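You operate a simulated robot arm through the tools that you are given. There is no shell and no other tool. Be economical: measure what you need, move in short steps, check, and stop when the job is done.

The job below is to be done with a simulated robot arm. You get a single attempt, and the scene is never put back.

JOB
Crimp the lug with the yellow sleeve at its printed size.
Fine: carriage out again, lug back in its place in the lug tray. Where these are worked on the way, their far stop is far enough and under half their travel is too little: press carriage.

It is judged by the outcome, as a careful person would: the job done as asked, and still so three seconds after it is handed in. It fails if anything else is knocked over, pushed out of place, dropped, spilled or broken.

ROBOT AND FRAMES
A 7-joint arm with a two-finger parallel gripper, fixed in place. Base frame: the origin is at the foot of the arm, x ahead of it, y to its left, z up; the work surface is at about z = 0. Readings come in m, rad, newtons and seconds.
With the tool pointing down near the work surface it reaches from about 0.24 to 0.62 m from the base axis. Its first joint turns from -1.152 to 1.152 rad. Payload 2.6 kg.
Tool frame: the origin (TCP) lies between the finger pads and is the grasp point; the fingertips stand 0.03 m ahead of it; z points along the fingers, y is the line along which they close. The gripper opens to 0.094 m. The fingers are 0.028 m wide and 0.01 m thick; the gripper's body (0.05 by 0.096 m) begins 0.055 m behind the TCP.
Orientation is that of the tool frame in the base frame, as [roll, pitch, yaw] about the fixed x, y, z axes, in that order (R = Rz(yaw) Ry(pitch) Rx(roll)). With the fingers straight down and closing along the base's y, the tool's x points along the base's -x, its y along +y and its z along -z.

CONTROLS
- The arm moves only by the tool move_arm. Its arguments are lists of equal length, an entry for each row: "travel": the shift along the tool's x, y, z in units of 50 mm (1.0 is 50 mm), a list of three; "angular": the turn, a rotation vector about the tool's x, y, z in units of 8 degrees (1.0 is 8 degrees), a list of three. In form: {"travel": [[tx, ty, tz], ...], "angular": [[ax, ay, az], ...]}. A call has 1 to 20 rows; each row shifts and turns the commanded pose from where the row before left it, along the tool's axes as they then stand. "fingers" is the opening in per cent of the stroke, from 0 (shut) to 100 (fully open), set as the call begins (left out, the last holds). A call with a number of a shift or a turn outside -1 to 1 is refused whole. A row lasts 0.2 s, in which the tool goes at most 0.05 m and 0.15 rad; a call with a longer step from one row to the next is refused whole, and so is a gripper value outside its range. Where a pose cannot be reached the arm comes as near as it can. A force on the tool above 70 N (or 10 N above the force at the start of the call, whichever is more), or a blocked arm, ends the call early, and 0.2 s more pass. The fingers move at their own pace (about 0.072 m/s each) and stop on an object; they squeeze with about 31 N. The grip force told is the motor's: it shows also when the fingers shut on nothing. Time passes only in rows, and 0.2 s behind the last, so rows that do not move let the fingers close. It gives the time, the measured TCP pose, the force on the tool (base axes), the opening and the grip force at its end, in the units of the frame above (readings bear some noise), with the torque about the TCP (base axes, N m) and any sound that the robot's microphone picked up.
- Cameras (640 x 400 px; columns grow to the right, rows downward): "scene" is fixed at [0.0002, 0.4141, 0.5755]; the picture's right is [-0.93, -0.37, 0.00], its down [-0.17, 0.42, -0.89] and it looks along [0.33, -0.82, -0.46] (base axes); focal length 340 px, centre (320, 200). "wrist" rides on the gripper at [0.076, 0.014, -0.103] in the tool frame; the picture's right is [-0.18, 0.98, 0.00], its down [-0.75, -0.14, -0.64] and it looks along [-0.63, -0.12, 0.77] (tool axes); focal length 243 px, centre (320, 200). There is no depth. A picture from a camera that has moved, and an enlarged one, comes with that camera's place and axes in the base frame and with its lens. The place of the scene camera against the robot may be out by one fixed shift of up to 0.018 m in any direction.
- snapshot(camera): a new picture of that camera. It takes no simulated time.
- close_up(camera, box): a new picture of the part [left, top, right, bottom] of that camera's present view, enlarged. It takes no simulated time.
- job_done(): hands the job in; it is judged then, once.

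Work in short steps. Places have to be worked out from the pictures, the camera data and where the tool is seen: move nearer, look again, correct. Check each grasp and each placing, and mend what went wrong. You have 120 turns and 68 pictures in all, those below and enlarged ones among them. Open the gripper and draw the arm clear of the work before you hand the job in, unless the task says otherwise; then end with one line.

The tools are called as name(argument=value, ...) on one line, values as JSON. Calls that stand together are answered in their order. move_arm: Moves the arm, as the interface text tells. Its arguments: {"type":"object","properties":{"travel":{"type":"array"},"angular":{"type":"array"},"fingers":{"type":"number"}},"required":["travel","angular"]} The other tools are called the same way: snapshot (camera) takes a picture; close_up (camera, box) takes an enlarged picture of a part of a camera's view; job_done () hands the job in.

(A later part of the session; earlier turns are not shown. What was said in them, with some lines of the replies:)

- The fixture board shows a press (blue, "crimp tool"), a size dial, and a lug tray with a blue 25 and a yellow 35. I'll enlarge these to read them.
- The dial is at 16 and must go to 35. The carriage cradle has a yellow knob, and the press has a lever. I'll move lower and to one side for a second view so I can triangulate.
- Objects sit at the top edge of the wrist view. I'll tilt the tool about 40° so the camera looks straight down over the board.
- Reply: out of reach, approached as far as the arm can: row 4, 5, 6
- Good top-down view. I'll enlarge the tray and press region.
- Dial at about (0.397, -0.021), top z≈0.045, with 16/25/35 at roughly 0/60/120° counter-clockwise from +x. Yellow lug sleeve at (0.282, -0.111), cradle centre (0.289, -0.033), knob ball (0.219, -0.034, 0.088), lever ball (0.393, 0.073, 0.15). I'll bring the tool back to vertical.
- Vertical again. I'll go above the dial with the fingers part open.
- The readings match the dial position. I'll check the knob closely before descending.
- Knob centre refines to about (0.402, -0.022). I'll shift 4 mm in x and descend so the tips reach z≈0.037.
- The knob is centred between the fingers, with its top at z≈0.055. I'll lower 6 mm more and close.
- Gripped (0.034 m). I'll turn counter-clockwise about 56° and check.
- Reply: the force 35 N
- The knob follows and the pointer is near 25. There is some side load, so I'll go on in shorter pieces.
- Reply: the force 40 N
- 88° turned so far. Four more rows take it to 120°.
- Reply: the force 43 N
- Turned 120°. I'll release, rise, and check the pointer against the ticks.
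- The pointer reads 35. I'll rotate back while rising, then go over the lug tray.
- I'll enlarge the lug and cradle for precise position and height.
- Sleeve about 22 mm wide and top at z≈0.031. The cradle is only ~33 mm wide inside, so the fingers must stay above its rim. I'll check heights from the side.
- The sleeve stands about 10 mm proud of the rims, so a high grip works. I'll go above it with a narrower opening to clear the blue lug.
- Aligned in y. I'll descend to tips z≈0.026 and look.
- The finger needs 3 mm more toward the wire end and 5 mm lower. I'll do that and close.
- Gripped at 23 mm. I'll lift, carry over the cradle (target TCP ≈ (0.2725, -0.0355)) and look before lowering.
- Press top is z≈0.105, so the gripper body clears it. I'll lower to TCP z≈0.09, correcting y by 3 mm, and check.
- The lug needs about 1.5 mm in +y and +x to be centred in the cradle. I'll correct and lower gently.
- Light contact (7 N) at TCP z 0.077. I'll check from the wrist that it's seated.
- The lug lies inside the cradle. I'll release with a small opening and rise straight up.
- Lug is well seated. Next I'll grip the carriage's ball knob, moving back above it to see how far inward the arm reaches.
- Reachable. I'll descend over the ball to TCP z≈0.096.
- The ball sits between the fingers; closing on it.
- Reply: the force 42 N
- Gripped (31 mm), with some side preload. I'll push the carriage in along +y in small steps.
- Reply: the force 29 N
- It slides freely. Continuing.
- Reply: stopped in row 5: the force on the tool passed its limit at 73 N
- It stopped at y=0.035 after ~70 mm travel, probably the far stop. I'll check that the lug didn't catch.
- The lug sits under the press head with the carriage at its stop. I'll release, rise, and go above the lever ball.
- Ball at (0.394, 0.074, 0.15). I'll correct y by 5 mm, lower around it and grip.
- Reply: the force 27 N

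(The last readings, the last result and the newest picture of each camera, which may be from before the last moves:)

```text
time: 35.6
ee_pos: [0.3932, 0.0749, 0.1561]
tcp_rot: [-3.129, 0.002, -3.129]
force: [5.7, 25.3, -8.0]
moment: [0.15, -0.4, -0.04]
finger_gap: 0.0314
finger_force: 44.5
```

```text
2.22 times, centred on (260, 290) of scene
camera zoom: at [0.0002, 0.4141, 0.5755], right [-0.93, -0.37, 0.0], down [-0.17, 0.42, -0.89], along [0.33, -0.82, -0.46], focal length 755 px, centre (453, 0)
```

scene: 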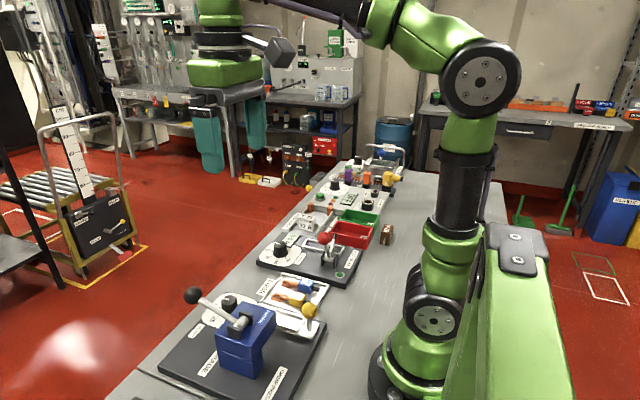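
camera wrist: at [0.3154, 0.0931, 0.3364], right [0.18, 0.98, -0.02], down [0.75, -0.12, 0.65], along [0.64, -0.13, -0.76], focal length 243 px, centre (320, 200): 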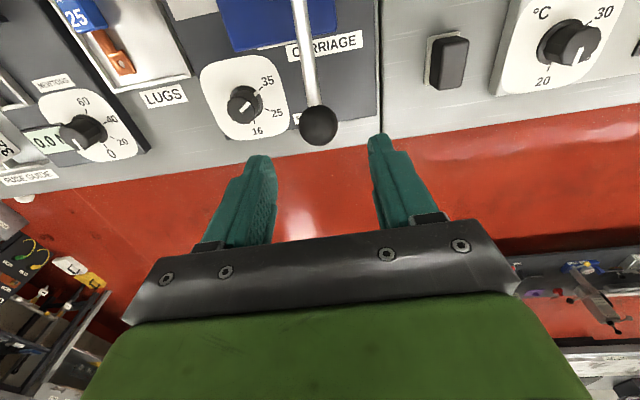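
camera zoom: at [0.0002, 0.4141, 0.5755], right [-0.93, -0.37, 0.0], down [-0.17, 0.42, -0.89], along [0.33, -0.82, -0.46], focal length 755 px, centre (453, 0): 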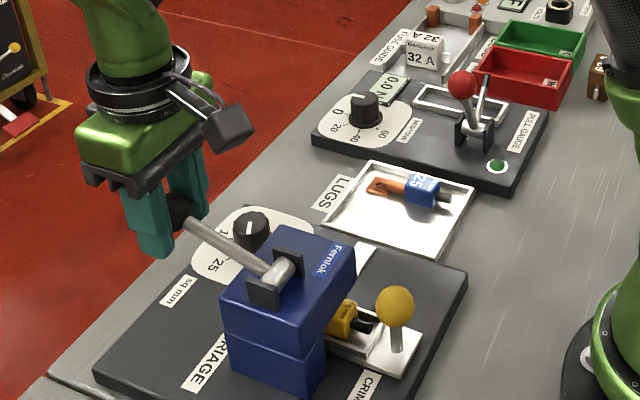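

Lever ball gripped. I'll swing it down along its arc, with the pivot near x 0.296, z 0.12.

move_arm(travel=[[-0.04, 0.04, 0.17], [-0.03, 0, 0.17], [-0.01, 0, 0.18], [0, 0, 0.18], [0, 0, 0]], angular=[[0, 0, 0], [0, 0, 0], [0, 0, 0], [0, 0, 0], [0, 0, 0]])

```text
time: 36.8
ee_pos: [0.3996, 0.0753, 0.1211]
tcp_rot: [-3.13, 0.008, -3.129]
force: [12.7, 22.1, 13.8]
moment: [-0.02, 1.03, -0.01]
finger_gap: 0.0313
finger_force: 45.2
```

The lever follows with modest resistance. Continuing down.

move_arm(travel=[[0.0, 0.02, 0.18], [0.02, 0, 0.18], [0.03, 0, 0.17], [0.05, 0, 0.17], [0, 0, 0]], angular=[[0, 0, 0], [0, 0, 0], [0, 0, 0], [0, 0, 0], [0, 0, 0]])

close_up(camera="scene", box=[150, 200, 370, 380])

```text
time: 38.0
ee_pos: [0.3956, 0.0747, 0.086]
tcp_rot: [-3.127, 0.011, -3.134]
force: [9.4, 18.1, 22.6]
moment: [0.03, 0.37, -0.01]
finger_gap: 0.0316
finger_force: 44.5
```

```text
2.22 times, centred on (260, 290) of scene
camera zoom: at [0.0001, 0.4141, 0.5756], right [-0.93, -0.37, 0.0], down [-0.17, 0.42, -0.89], along [0.33, -0.82, -0.46], focal length 755 px, centre (453, 0)
```

zoom: 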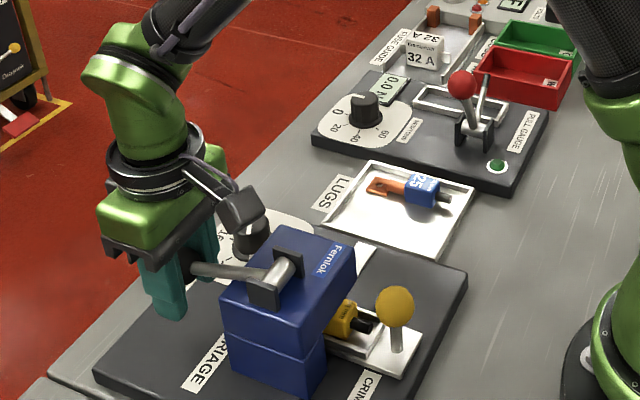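

Still moving, with no stop yet. Continuing toward the lever's stop.

move_arm(travel=[[0.06, 0.02, 0.16], [0.08, 0, 0.16], [0.09, 0, 0.15], [0, 0, 0]], angular=[[0, 0, 0], [0, 0, 0], [0, 0, 0], [0, 0, 0]])

```text
time: 39.0
ee_pos: [0.3947, 0.0745, 0.0699]
tcp_rot: [-3.129, 0.047, -3.13]
force: [46.1, 9.0, 42.4]
moment: [-0.14, 0.61, -0.08]
finger_gap: 0.0322
finger_force: 45.3
```

Forces have risen: either the lever's stop or something touching. Looking closely.

close_up(camera="scene", box=[170, 240, 290, 340])

snapshot(camera="wrist")

```text
4.00 times, centred on (230, 290) of scene
camera zoom: at [0.0, 0.4141, 0.5756], right [-0.93, -0.37, 0.0], down [-0.17, 0.42, -0.89], along [0.33, -0.82, -0.46], focal length 1360 px, centre (680, -160)
```

zoom: 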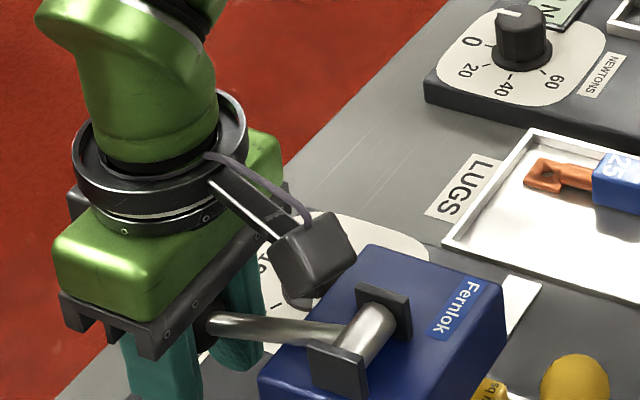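

```text
24 pictures are left
camera wrist: at [0.3132, 0.089, 0.1687], right [0.17, 0.98, 0.0], down [0.72, -0.12, 0.68], along [0.67, -0.12, -0.73], focal length 243 px, centre (320, 200)
```

wrist: 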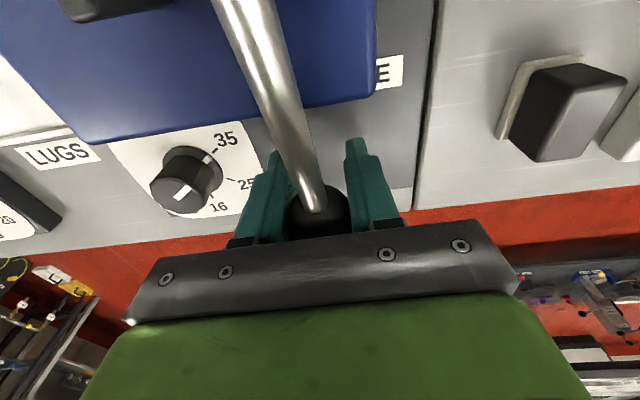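

The camera clears the clevis. My x path was pulling inward, so I'll relax x and press further down to find the stop.

move_arm(travel=[[-0.14, 0, 0.02], [0, 0, 0.12], [0, 0, 0.1], [0, 0, 0]], angular=[[0, 0, 0], [0, 0, 0], [0, 0, 0], [0, 0, 0]])

```text
time: 40.0
ee_pos: [0.3956, 0.0746, 0.0541]
tcp_rot: [-3.127, 0.025, -3.136]
force: [23.1, -0.1, 40.6]
moment: [0.07, 0.59, -0.06]
finger_gap: 0.0316
finger_force: 45.0
```

The tips are now close to the board. Checking where the ball is in the grip.

snapshot(camera="wrist")

close_up(camera="scene", box=[150, 240, 290, 360])

```text
23 pictures are left
camera wrist: at [0.3159, 0.0893, 0.1549], right [0.18, 0.98, -0.01], down [0.74, -0.13, 0.66], along [0.65, -0.12, -0.75], focal length 243 px, centre (320, 200)
```

wrist: 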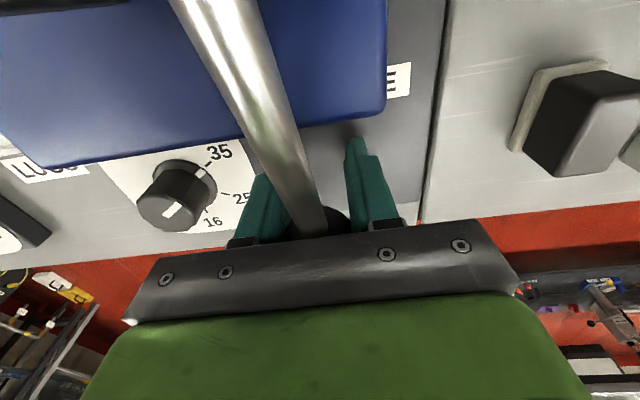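

```text
3.33 times, centred on (220, 300) of scene
camera zoom: at [0.0, 0.4141, 0.5756], right [-0.93, -0.37, 0.0], down [-0.17, 0.42, -0.89], along [0.33, -0.82, -0.46], focal length 1133 px, centre (653, -133)
```

zoom: 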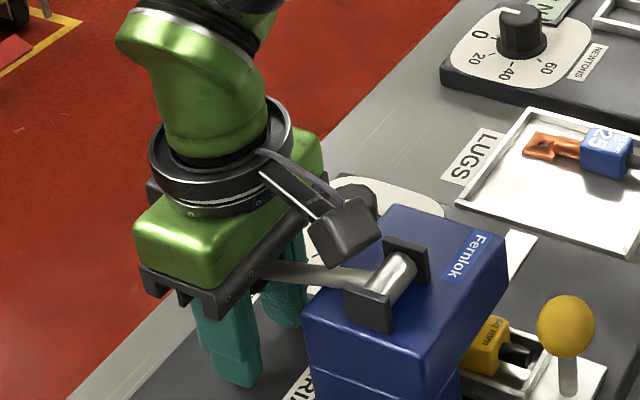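

The ball has slipped up toward the palm, so the lever is resisting. I'll release, rise, and see where it rests.

move_arm(travel=[[0, 0, 0], [0, 0, 0], [0, 0, -0.5], [0, 0, -0.8], [0, 0, -0.9], [0, 0, -0.7], [0, 0, 0]], angular=[[0, 0, 0], [0, 0, 0], [0, 0, 0], [0, 0, 0], [0, 0, 0], [0, 0, 0], [0, 0, 0]], fingers=66)

close_up(camera="scene", box=[150, 200, 370, 380])

snapshot(camera="wrist")

```text
time: 41.6
ee_pos: [0.3882, 0.0776, 0.1955]
tcp_rot: [-3.124, 0.004, -3.13]
force: [0.1, -1.0, -0.1]
moment: [-0.01, 0.01, 0.02]
finger_gap: 0.062
finger_force: 0.0
```

```text
2.22 times, centred on (260, 290) of scene
camera zoom: at [0.0002, 0.4141, 0.5755], right [-0.93, -0.37, 0.0], down [-0.17, 0.42, -0.89], along [0.33, -0.82, -0.46], focal length 755 px, centre (453, 0)
```

zoom: 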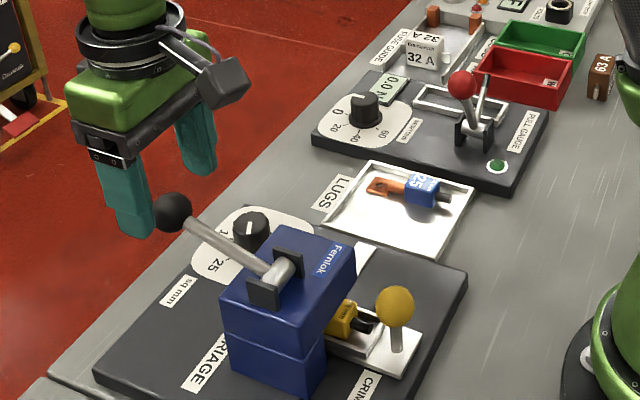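

```text
20 pictures are left
camera wrist: at [0.3111, 0.0921, 0.2976], right [0.18, 0.98, -0.02], down [0.75, -0.12, 0.65], along [0.63, -0.13, -0.76], focal length 243 px, centre (320, 200)
```

wrist: 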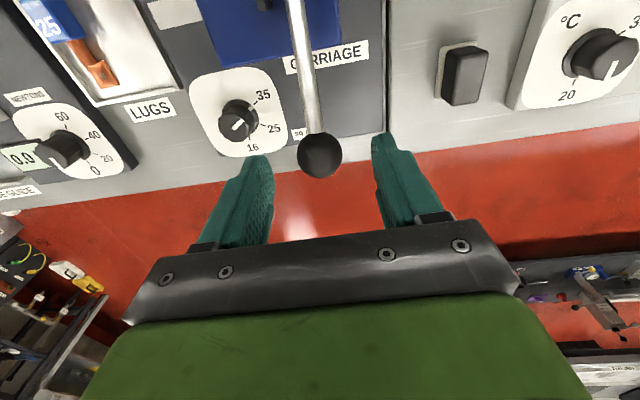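

The lever is spring-returned and has come back up. I'll push it down with closed fingers on top of the ball so that I can reach its real stop.

move_arm(travel=[[-0.12, -0.07, -0.25], [0, 0, 0], [0, 0, 0], [0, 0, 0], [0, 0, 0]], angular=[[0, 0, 0], [0, 0, 0], [0, 0, 0], [0, 0, 0], [0, 0, 0]], fingers=0)

move_arm(travel=[[0, 0, 0.3], [-0.04, 0, 0.3], [0, 0, 0.3], [0, 0, 0.2], [0.04, 0, 0.2], [0.08, 0, 0.2], [0, 0, 0]], angular=[[0, 0, 0], [0, 0, 0], [0, 0, 0], [0, 0, 0], [0, 0, 0], [0, 0, 0], [0, 0, 0]])

```text
time: 42.8
ee_pos: [0.3924, 0.0735, 0.2064]
tcp_rot: [-3.126, 0.004, -3.134]
force: [-0.5, -0.2, 0.2]
moment: [0.0, -0.01, -0.02]
finger_gap: 0.0
finger_force: 30.9
```

```text
time: 44.4
ee_pos: [0.3928, 0.071, 0.1364]
tcp_rot: [-3.128, 0.019, -3.135]
force: [-8.9, -2.7, 56.3]
moment: [0.04, 0.04, 0.27]
finger_gap: 0.0
finger_force: 30.9
```

Resistance is 56 N at ball height ≈0.09. Continuing down the arc in small steps.

move_arm(travel=[[0.06, 0.04, 0.12], [0.06, 0, 0.12], [0.06, 0, 0.12], [0.06, 0, 0.12], [0, 0, 0]], angular=[[0, 0, 0], [0, 0, 0], [0, 0, 0], [0, 0, 0], [0, 0, 0]])

close_up(camera="scene", box=[150, 220, 330, 380])

```text
time: 44.8
ee_pos: [0.3923, 0.0723, 0.1359]
tcp_rot: [-3.128, 0.023, -3.137]
force: [-5.8, -1.0, 11.9]
moment: [-0.01, 0.17, 0.03]
finger_gap: 0.0002
finger_force: 30.8
stopped in row 1: the force on the tool passed its limit at 77 N (the readings are from after the stop); the commanded pose is now the measured one
```

```text
2.50 times, centred on (240, 300) of scene
camera zoom: at [0.0001, 0.4141, 0.5755], right [-0.93, -0.37, 0.0], down [-0.17, 0.42, -0.89], along [0.33, -0.82, -0.46], focal length 850 px, centre (520, -50)
```

zoom: 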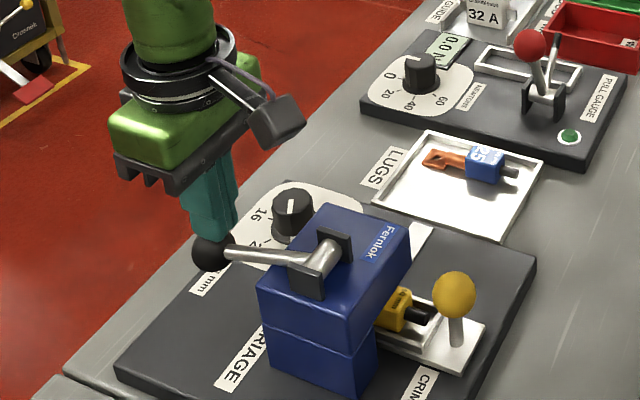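

Stiff stop: 77 N with no further motion. The lever is at its end stop. I'll rise so it springs back, then inspect.

move_arm(travel=[[-0.08, 0, -0.3], [0, 0, -0.4], [0, 0, -0.4], [0, 0, -0.5], [0, 0, -0.6], [0, 0, 0]], angular=[[0, 0, 0], [0, 0, 0], [0, 0, 0], [0, 0, 0], [0, 0, 0], [0, 0, 0]])

close_up(camera="wrist", box=[150, 0, 390, 170])

```text
time: 46.1
ee_pos: [0.3941, 0.0735, 0.2464]
tcp_rot: [-3.127, 0.021, -3.134]
force: [-0.5, -0.2, 0.4]
moment: [-0.04, -0.01, 0.03]
finger_gap: 0.0
finger_force: 30.9
```

```text
2.35 times, centred on (270, 85) of wrist
camera zoom: at [0.3144, 0.0887, 0.3469], right [0.18, 0.98, -0.01], down [0.74, -0.13, 0.66], along [0.65, -0.13, -0.75], focal length 571 px, centre (438, 471)
```

zoom: 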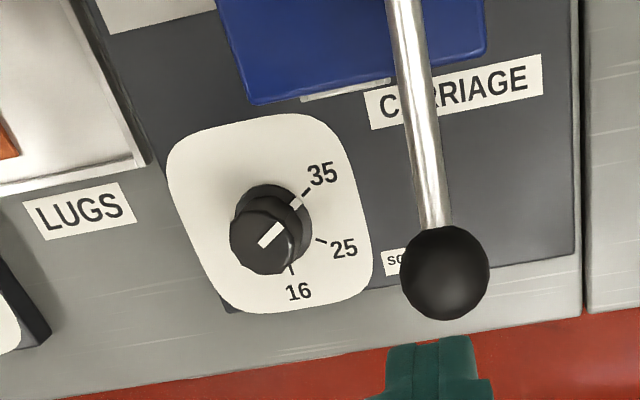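

Dial still at 35 and lever back up. Returning to the carriage knob.

move_arm(travel=[[0.86, -0.19, 0], [0.86, -0.19, 0], [0.86, -0.19, 0], [0.86, -0.19, 0], [0, 0, 0.8], [0, 0, 0.7], [0, 0, 0]], angular=[[0, 0.15, 0], [0, 0, 0], [0, 0, 0], [0, 0, 0], [0, 0, 0], [0, 0, 0], [0, 0, 0]], fingers=62)

snapshot(camera="wrist")

```text
time: 47.8
ee_pos: [0.2215, 0.037, 0.1704]
tcp_rot: [-3.128, 0.002, -3.137]
force: [-0.8, 0.4, 0.1]
moment: [-0.01, 0.01, 0.03]
finger_gap: 0.0585
finger_force: 0.1
```

```text
17 pictures are left
camera wrist: at [0.144, 0.0511, 0.2715], right [0.18, 0.98, -0.01], down [0.75, -0.13, 0.64], along [0.63, -0.13, -0.76], focal length 243 px, centre (320, 200)
```

wrist: 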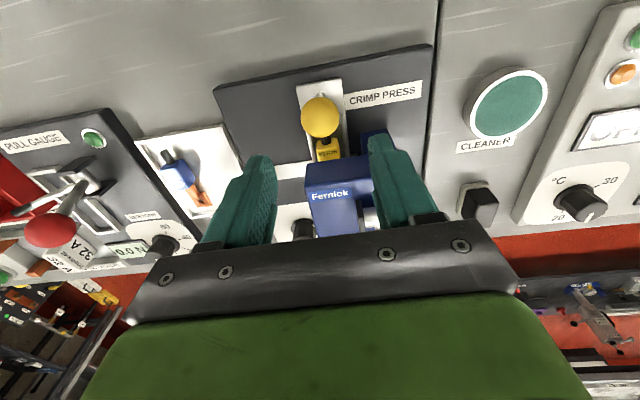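

Knob at y≈0.035. Descend and grip.

move_arm(travel=[[0, -0.03, 0.5], [0, 0, 0.5], [0, 0, 0.49], [0, 0, 0]], angular=[[0, 0, 0], [0, 0, 0], [0, 0, 0], [0, 0, 0]])

move_arm(travel=[[0, 0, 0], [0, 0, 0], [0, 0, 0]], angular=[[0, 0, 0], [0, 0, 0], [0, 0, 0]], fingers=0)

```text
time: 48.8
ee_pos: [0.2218, 0.0295, 0.0961]
tcp_rot: [-3.127, 0.0, -3.134]
force: [0.6, 0.3, -0.2]
moment: [0.01, 0.03, -0.02]
finger_gap: 0.0584
finger_force: 0.2
```

```text
time: 49.5
ee_pos: [0.2204, 0.0318, 0.0949]
tcp_rot: [-3.128, -0.001, -3.137]
force: [1.5, 1.1, -9.7]
moment: [0.01, -0.13, 0.01]
finger_gap: 0.0312
finger_force: 45.0
```

Gripped. Pulling the carriage out along −y.

move_arm(travel=[[0, -0.15, 0], [0, -0.25, 0], [0, -0.25, 0], [0, -0.25, 0], [0, -0.25, 0], [0, -0.1, 0], [0, 0, 0]], angular=[[0, 0, 0], [0, 0, 0], [0, 0, 0], [0, 0, 0], [0, 0, 0], [0, 0, 0], [0, 0, 0]])

```text
time: 51.1
ee_pos: [0.222, -0.0315, 0.0956]
tcp_rot: [-3.127, -0.004, -3.137]
force: [-5.3, -2.0, -32.9]
moment: [-0.02, 0.32, -0.11]
finger_gap: 0.031
finger_force: 45.0
```

Nearly out. A few millimetres more, to the out stop.

move_arm(travel=[[0, -0.05, 0], [0, -0.04, 0], [0, -0.03, 0], [0, 0, 0]], angular=[[0, 0, 0], [0, 0, 0], [0, 0, 0], [0, 0, 0]])

```text
time: 52.1
ee_pos: [0.2225, -0.0351, 0.0954]
tcp_rot: [-3.132, -0.003, -3.135]
force: [-2.8, 44.4, -22.8]
moment: [0.47, -0.13, 0.24]
finger_gap: 0.0314
finger_force: 44.9
```

Out stop reached (44 N). Release, rise, and move over the lug.

move_arm(travel=[[0, 0, 0], [0, 0, 0], [0, 0, -0.4], [0, 0, -0.8], [0, 0, -0.5], [-0.5, 0, 0], [-0.5, 0, 0], [0, 0, 0]], angular=[[0, 0, 0], [0, 0, 0], [0, 0, 0], [0, 0, 0], [0, 0, 0], [0, 0, 0], [0, 0, 0], [0, 0, 0]], fingers=62)

close_up(camera="wrist", box=[200, 0, 440, 180])

close_up(camera="scene", box=[230, 260, 330, 340])

```text
time: 54.0
ee_pos: [0.2736, -0.0356, 0.1816]
tcp_rot: [-3.128, 0.002, -3.135]
force: [-0.5, 0.0, 0.5]
moment: [-0.02, 0.0, -0.02]
finger_gap: 0.0584
finger_force: 0.1
```

```text
2.22 times, centred on (320, 90) of wrist
camera zoom: at [0.1968, -0.0206, 0.2835], right [0.18, 0.98, -0.01], down [0.75, -0.13, 0.64], along [0.63, -0.13, -0.76], focal length 539 px, centre (320, 444)
```

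zoom: 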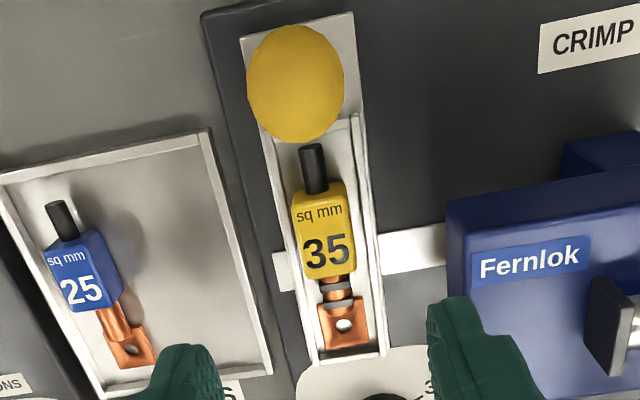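

```text
5.00 times, centred on (280, 300) of scene
camera zoom: at [0.0002, 0.4141, 0.5755], right [-0.93, -0.37, 0.0], down [-0.17, 0.42, -0.89], along [0.33, -0.82, -0.46], focal length 1700 px, centre (520, -300)
```

zoom: 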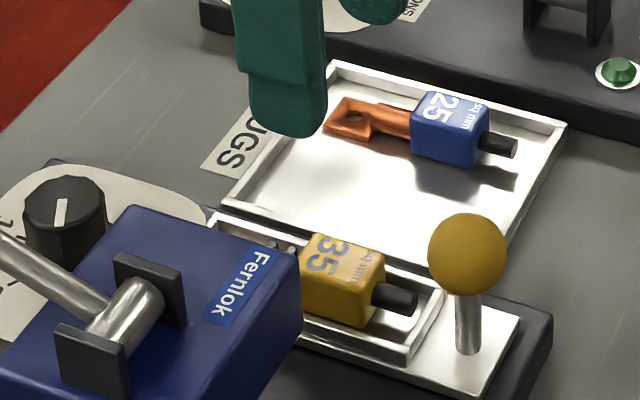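

Crimp marks are visible on the barrel and the lug hasn't shifted. I'll narrow the fingers, level the tool and descend partway.

move_arm(travel=[[0.02, 0, 0.4], [0, 0, 0.5], [0, 0, 0.5], [0, 0, 0.3], [0, 0, 0]], angular=[[-0.1, 0, 0], [0, 0, 0], [0, 0, 0], [0, 0, 0], [0, 0, 0]], fingers=38)

close_up(camera="wrist", box=[220, 20, 440, 240])

```text
time: 55.1
ee_pos: [0.2723, -0.0381, 0.0967]
tcp_rot: [-3.14, 0.001, -3.137]
force: [0.0, 0.6, -0.7]
moment: [-0.01, 0.01, 0.0]
finger_gap: 0.0358
finger_force: 0.0
```

```text
1.82 times, centred on (330, 130) of wrist
camera zoom: at [0.195, -0.0239, 0.1985], right [0.18, 0.98, 0.0], down [0.75, -0.14, 0.64], along [0.63, -0.12, -0.77], focal length 441 px, centre (302, 327)
```

zoom: 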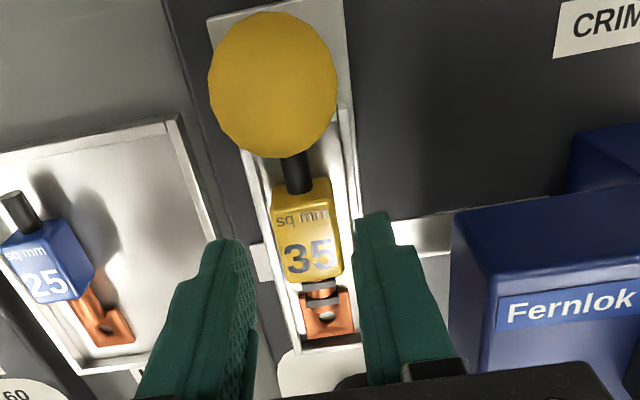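

A 2.5 mm correction in +y, then down to the same grip height as before and close.

move_arm(travel=[[0, 0.05, 0.15], [0, 0, 0.15], [0, 0, 0.09], [0, 0, 0]], angular=[[0, 0, 0], [0, 0, 0], [0, 0, 0], [0, 0, 0]])

move_arm(travel=[[0, 0, 0], [0, 0, 0], [0, 0, 0]], angular=[[0, 0, 0], [0, 0, 0], [0, 0, 0]], fingers=0)

```text
time: 56.1
ee_pos: [0.2723, -0.0351, 0.076]
tcp_rot: [3.141, 0.001, -3.137]
force: [-0.7, -0.8, -0.3]
moment: [-0.01, 0.03, 0.0]
finger_gap: 0.0355
finger_force: 0.1
```

```text
time: 57.0
ee_pos: [0.2723, -0.0344, 0.0763]
tcp_rot: [-3.14, -0.001, -3.137]
force: [-1.0, 0.1, -0.3]
moment: [0.01, 0.01, -0.01]
finger_gap: 0.0232
finger_force: 31.2
```

Gripped (23 mm). Lift and carry back over the tray.

move_arm(travel=[[0, 0, -0.4], [0, 0, -0.6], [0, 0, -0.4], [-0.06, -0.5, 0], [-0.06, -0.5, 0], [-0.05, -0.53, 0], [0, 0, 0]], angular=[[0, 0, 0], [0, 0, 0], [0, 0, 0], [0, 0, 0], [0, 0, 0], [0, 0, 0], [0, 0, 0]])

move_arm(travel=[[0, 0, 0.5], [0, 0, 0.4], [0, 0, 0.2], [0, 0, 0]], angular=[[0, 0, 0], [0, 0, 0], [0, 0, 0], [0, 0, 0]])

close_up(camera="wrist", box=[200, 20, 440, 240])

```text
time: 58.5
ee_pos: [0.2816, -0.1118, 0.1473]
tcp_rot: [-3.141, 0.0, -3.135]
force: [-0.5, 0.0, -0.7]
moment: [-0.01, -0.03, 0.0]
finger_gap: 0.023
finger_force: 30.4
```

```text
time: 59.5
ee_pos: [0.2804, -0.1102, 0.0921]
tcp_rot: [3.142, -0.001, -3.139]
force: [-0.2, -0.3, -1.1]
moment: [-0.01, 0.01, 0.0]
finger_gap: 0.0232
finger_force: 31.1
```

```text
1.82 times, centred on (320, 130) of wrist
camera zoom: at [0.204, -0.097, 0.1941], right [0.18, 0.98, 0.0], down [0.75, -0.14, 0.64], along [0.63, -0.12, -0.77], focal length 441 px, centre (320, 327)
```

zoom: 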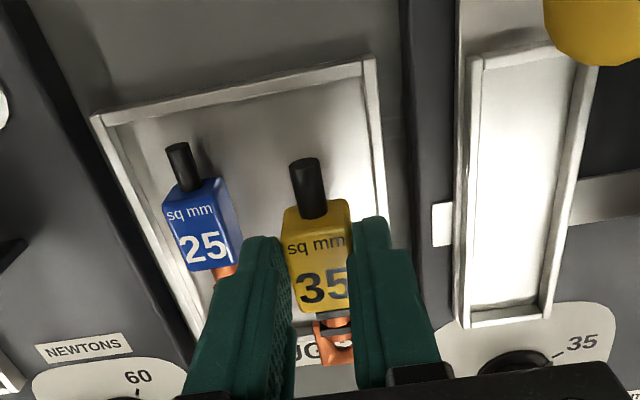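

Lower to just above the tray floor.

move_arm(travel=[[0, -0.03, 0.3], [0, 0, 0.3], [0, 0, 0.16], [0, 0, 0.04], [0, 0, 0]], angular=[[0, 0, 0], [0, 0, 0], [0, 0, 0], [0, 0, 0], [0, 0, 0]])

close_up(camera="scene", box=[240, 250, 340, 330])

```text
time: 60.8
ee_pos: [0.2814, -0.1122, 0.0526]
tcp_rot: [3.14, -0.001, -3.137]
force: [0.3, -0.1, -1.6]
moment: [-0.02, 0.02, -0.02]
finger_gap: 0.0231
finger_force: 31.1
```

```text
5.00 times, centred on (290, 290) of scene
camera zoom: at [0.0002, 0.4141, 0.5755], right [-0.93, -0.37, 0.0], down [-0.17, 0.42, -0.89], along [0.33, -0.82, -0.46], focal length 1700 px, centre (470, -250)
```

zoom: 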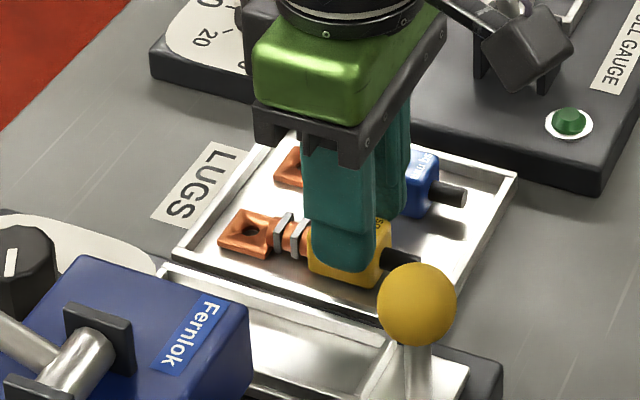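

Nearly down, with no contact yet. Two 1 mm steps more.

move_arm(travel=[[0, 0, 0.02], [0, 0, 0.02], [0, 0, 0]], angular=[[0, 0, 0], [0, 0, 0], [0, 0, 0]])

```text
time: 61.5
ee_pos: [0.2814, -0.1131, 0.0509]
tcp_rot: [-3.141, 0.003, -3.136]
force: [-3.8, 0.1, 13.5]
moment: [0.07, 0.12, -0.06]
finger_gap: 0.0232
finger_force: 31.0
```

Floor contact (13 N). I'll release with a small opening and rise.

move_arm(travel=[[0, 0, -0.02], [0, 0, 0], [0, 0, -0.2], [0, 0, -0.6], [0, 0, -0.8], [0, 0, -0.8], [0, 0, 0]], angular=[[0, 0, 0], [0, 0, 0], [0, 0, 0], [0, 0, 0], [0, 0, 0], [0, 0, 0], [0, 0, 0]], fingers=44)

close_up(camera="wrist", box=[200, 0, 440, 180])

close_up(camera="scene", box=[140, 220, 380, 400])

```text
time: 63.1
ee_pos: [0.2827, -0.1118, 0.1718]
tcp_rot: [3.141, 0.001, -3.137]
force: [-0.4, -0.8, 0.6]
moment: [0.0, -0.03, -0.02]
finger_gap: 0.0412
finger_force: 0.0
```

```text
2.22 times, centred on (320, 90) of wrist
camera zoom: at [0.2053, -0.0981, 0.2738], right [0.18, 0.98, 0.0], down [0.75, -0.14, 0.64], along [0.63, -0.12, -0.77], focal length 539 px, centre (320, 444)
```

zoom: 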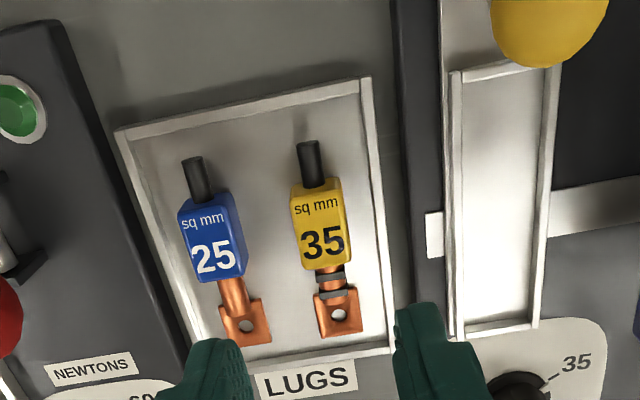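

```text
2.22 times, centred on (260, 310) of scene
camera zoom: at [0.0002, 0.4141, 0.5755], right [-0.93, -0.37, 0.0], down [-0.17, 0.42, -0.89], along [0.33, -0.82, -0.46], focal length 755 px, centre (453, -44)
```

zoom: 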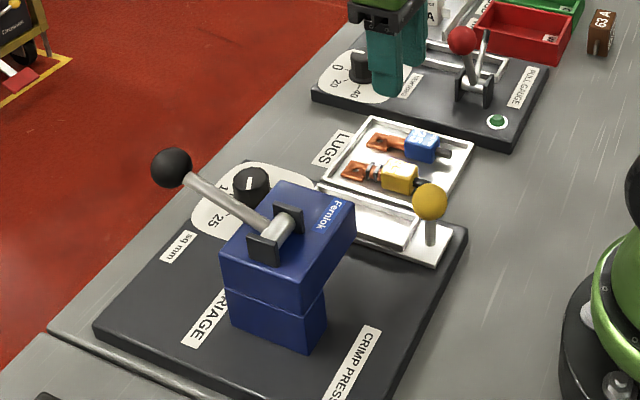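

All is back in place: lug crimped and in the tray, carriage out, lever up. I'll draw the arm clear with the gripper open.

move_arm(travel=[[0, 0, -0.9], [0, 0, -0.9], [0, 0.3, -0.9], [0, 0.3, -0.9], [0, 0, 0], [0, 0, 0]], angular=[[0, 0, 0], [0, 0, 0], [0, 0, 0], [0, 0, 0], [0, 0, 0], [0, 0, 0]], fingers=100)

snapshot(camera="scene")

```text
time: 64.5
ee_pos: [0.281, -0.0824, 0.3536]
tcp_rot: [-3.141, 0.001, -3.137]
force: [-0.4, 0.6, -0.2]
moment: [-0.01, 0.01, -0.01]
finger_gap: 0.0939
finger_force: 0.1
```

```text
9 pictures are left
```

scene: 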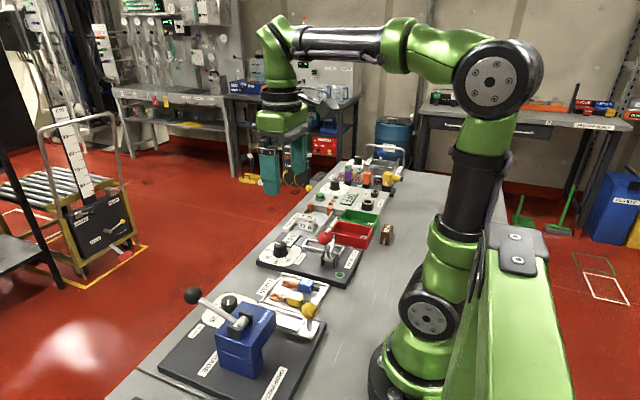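

The arm is clear and the scene is undisturbed, so I'm handing in.

job_done()

```text
The job is handed in.
```

I crimped the yellow-sleeve lug at its printed size, 35, and put it back in its place in the lug tray. The carriage is out again and the arm is clear with the gripper open.
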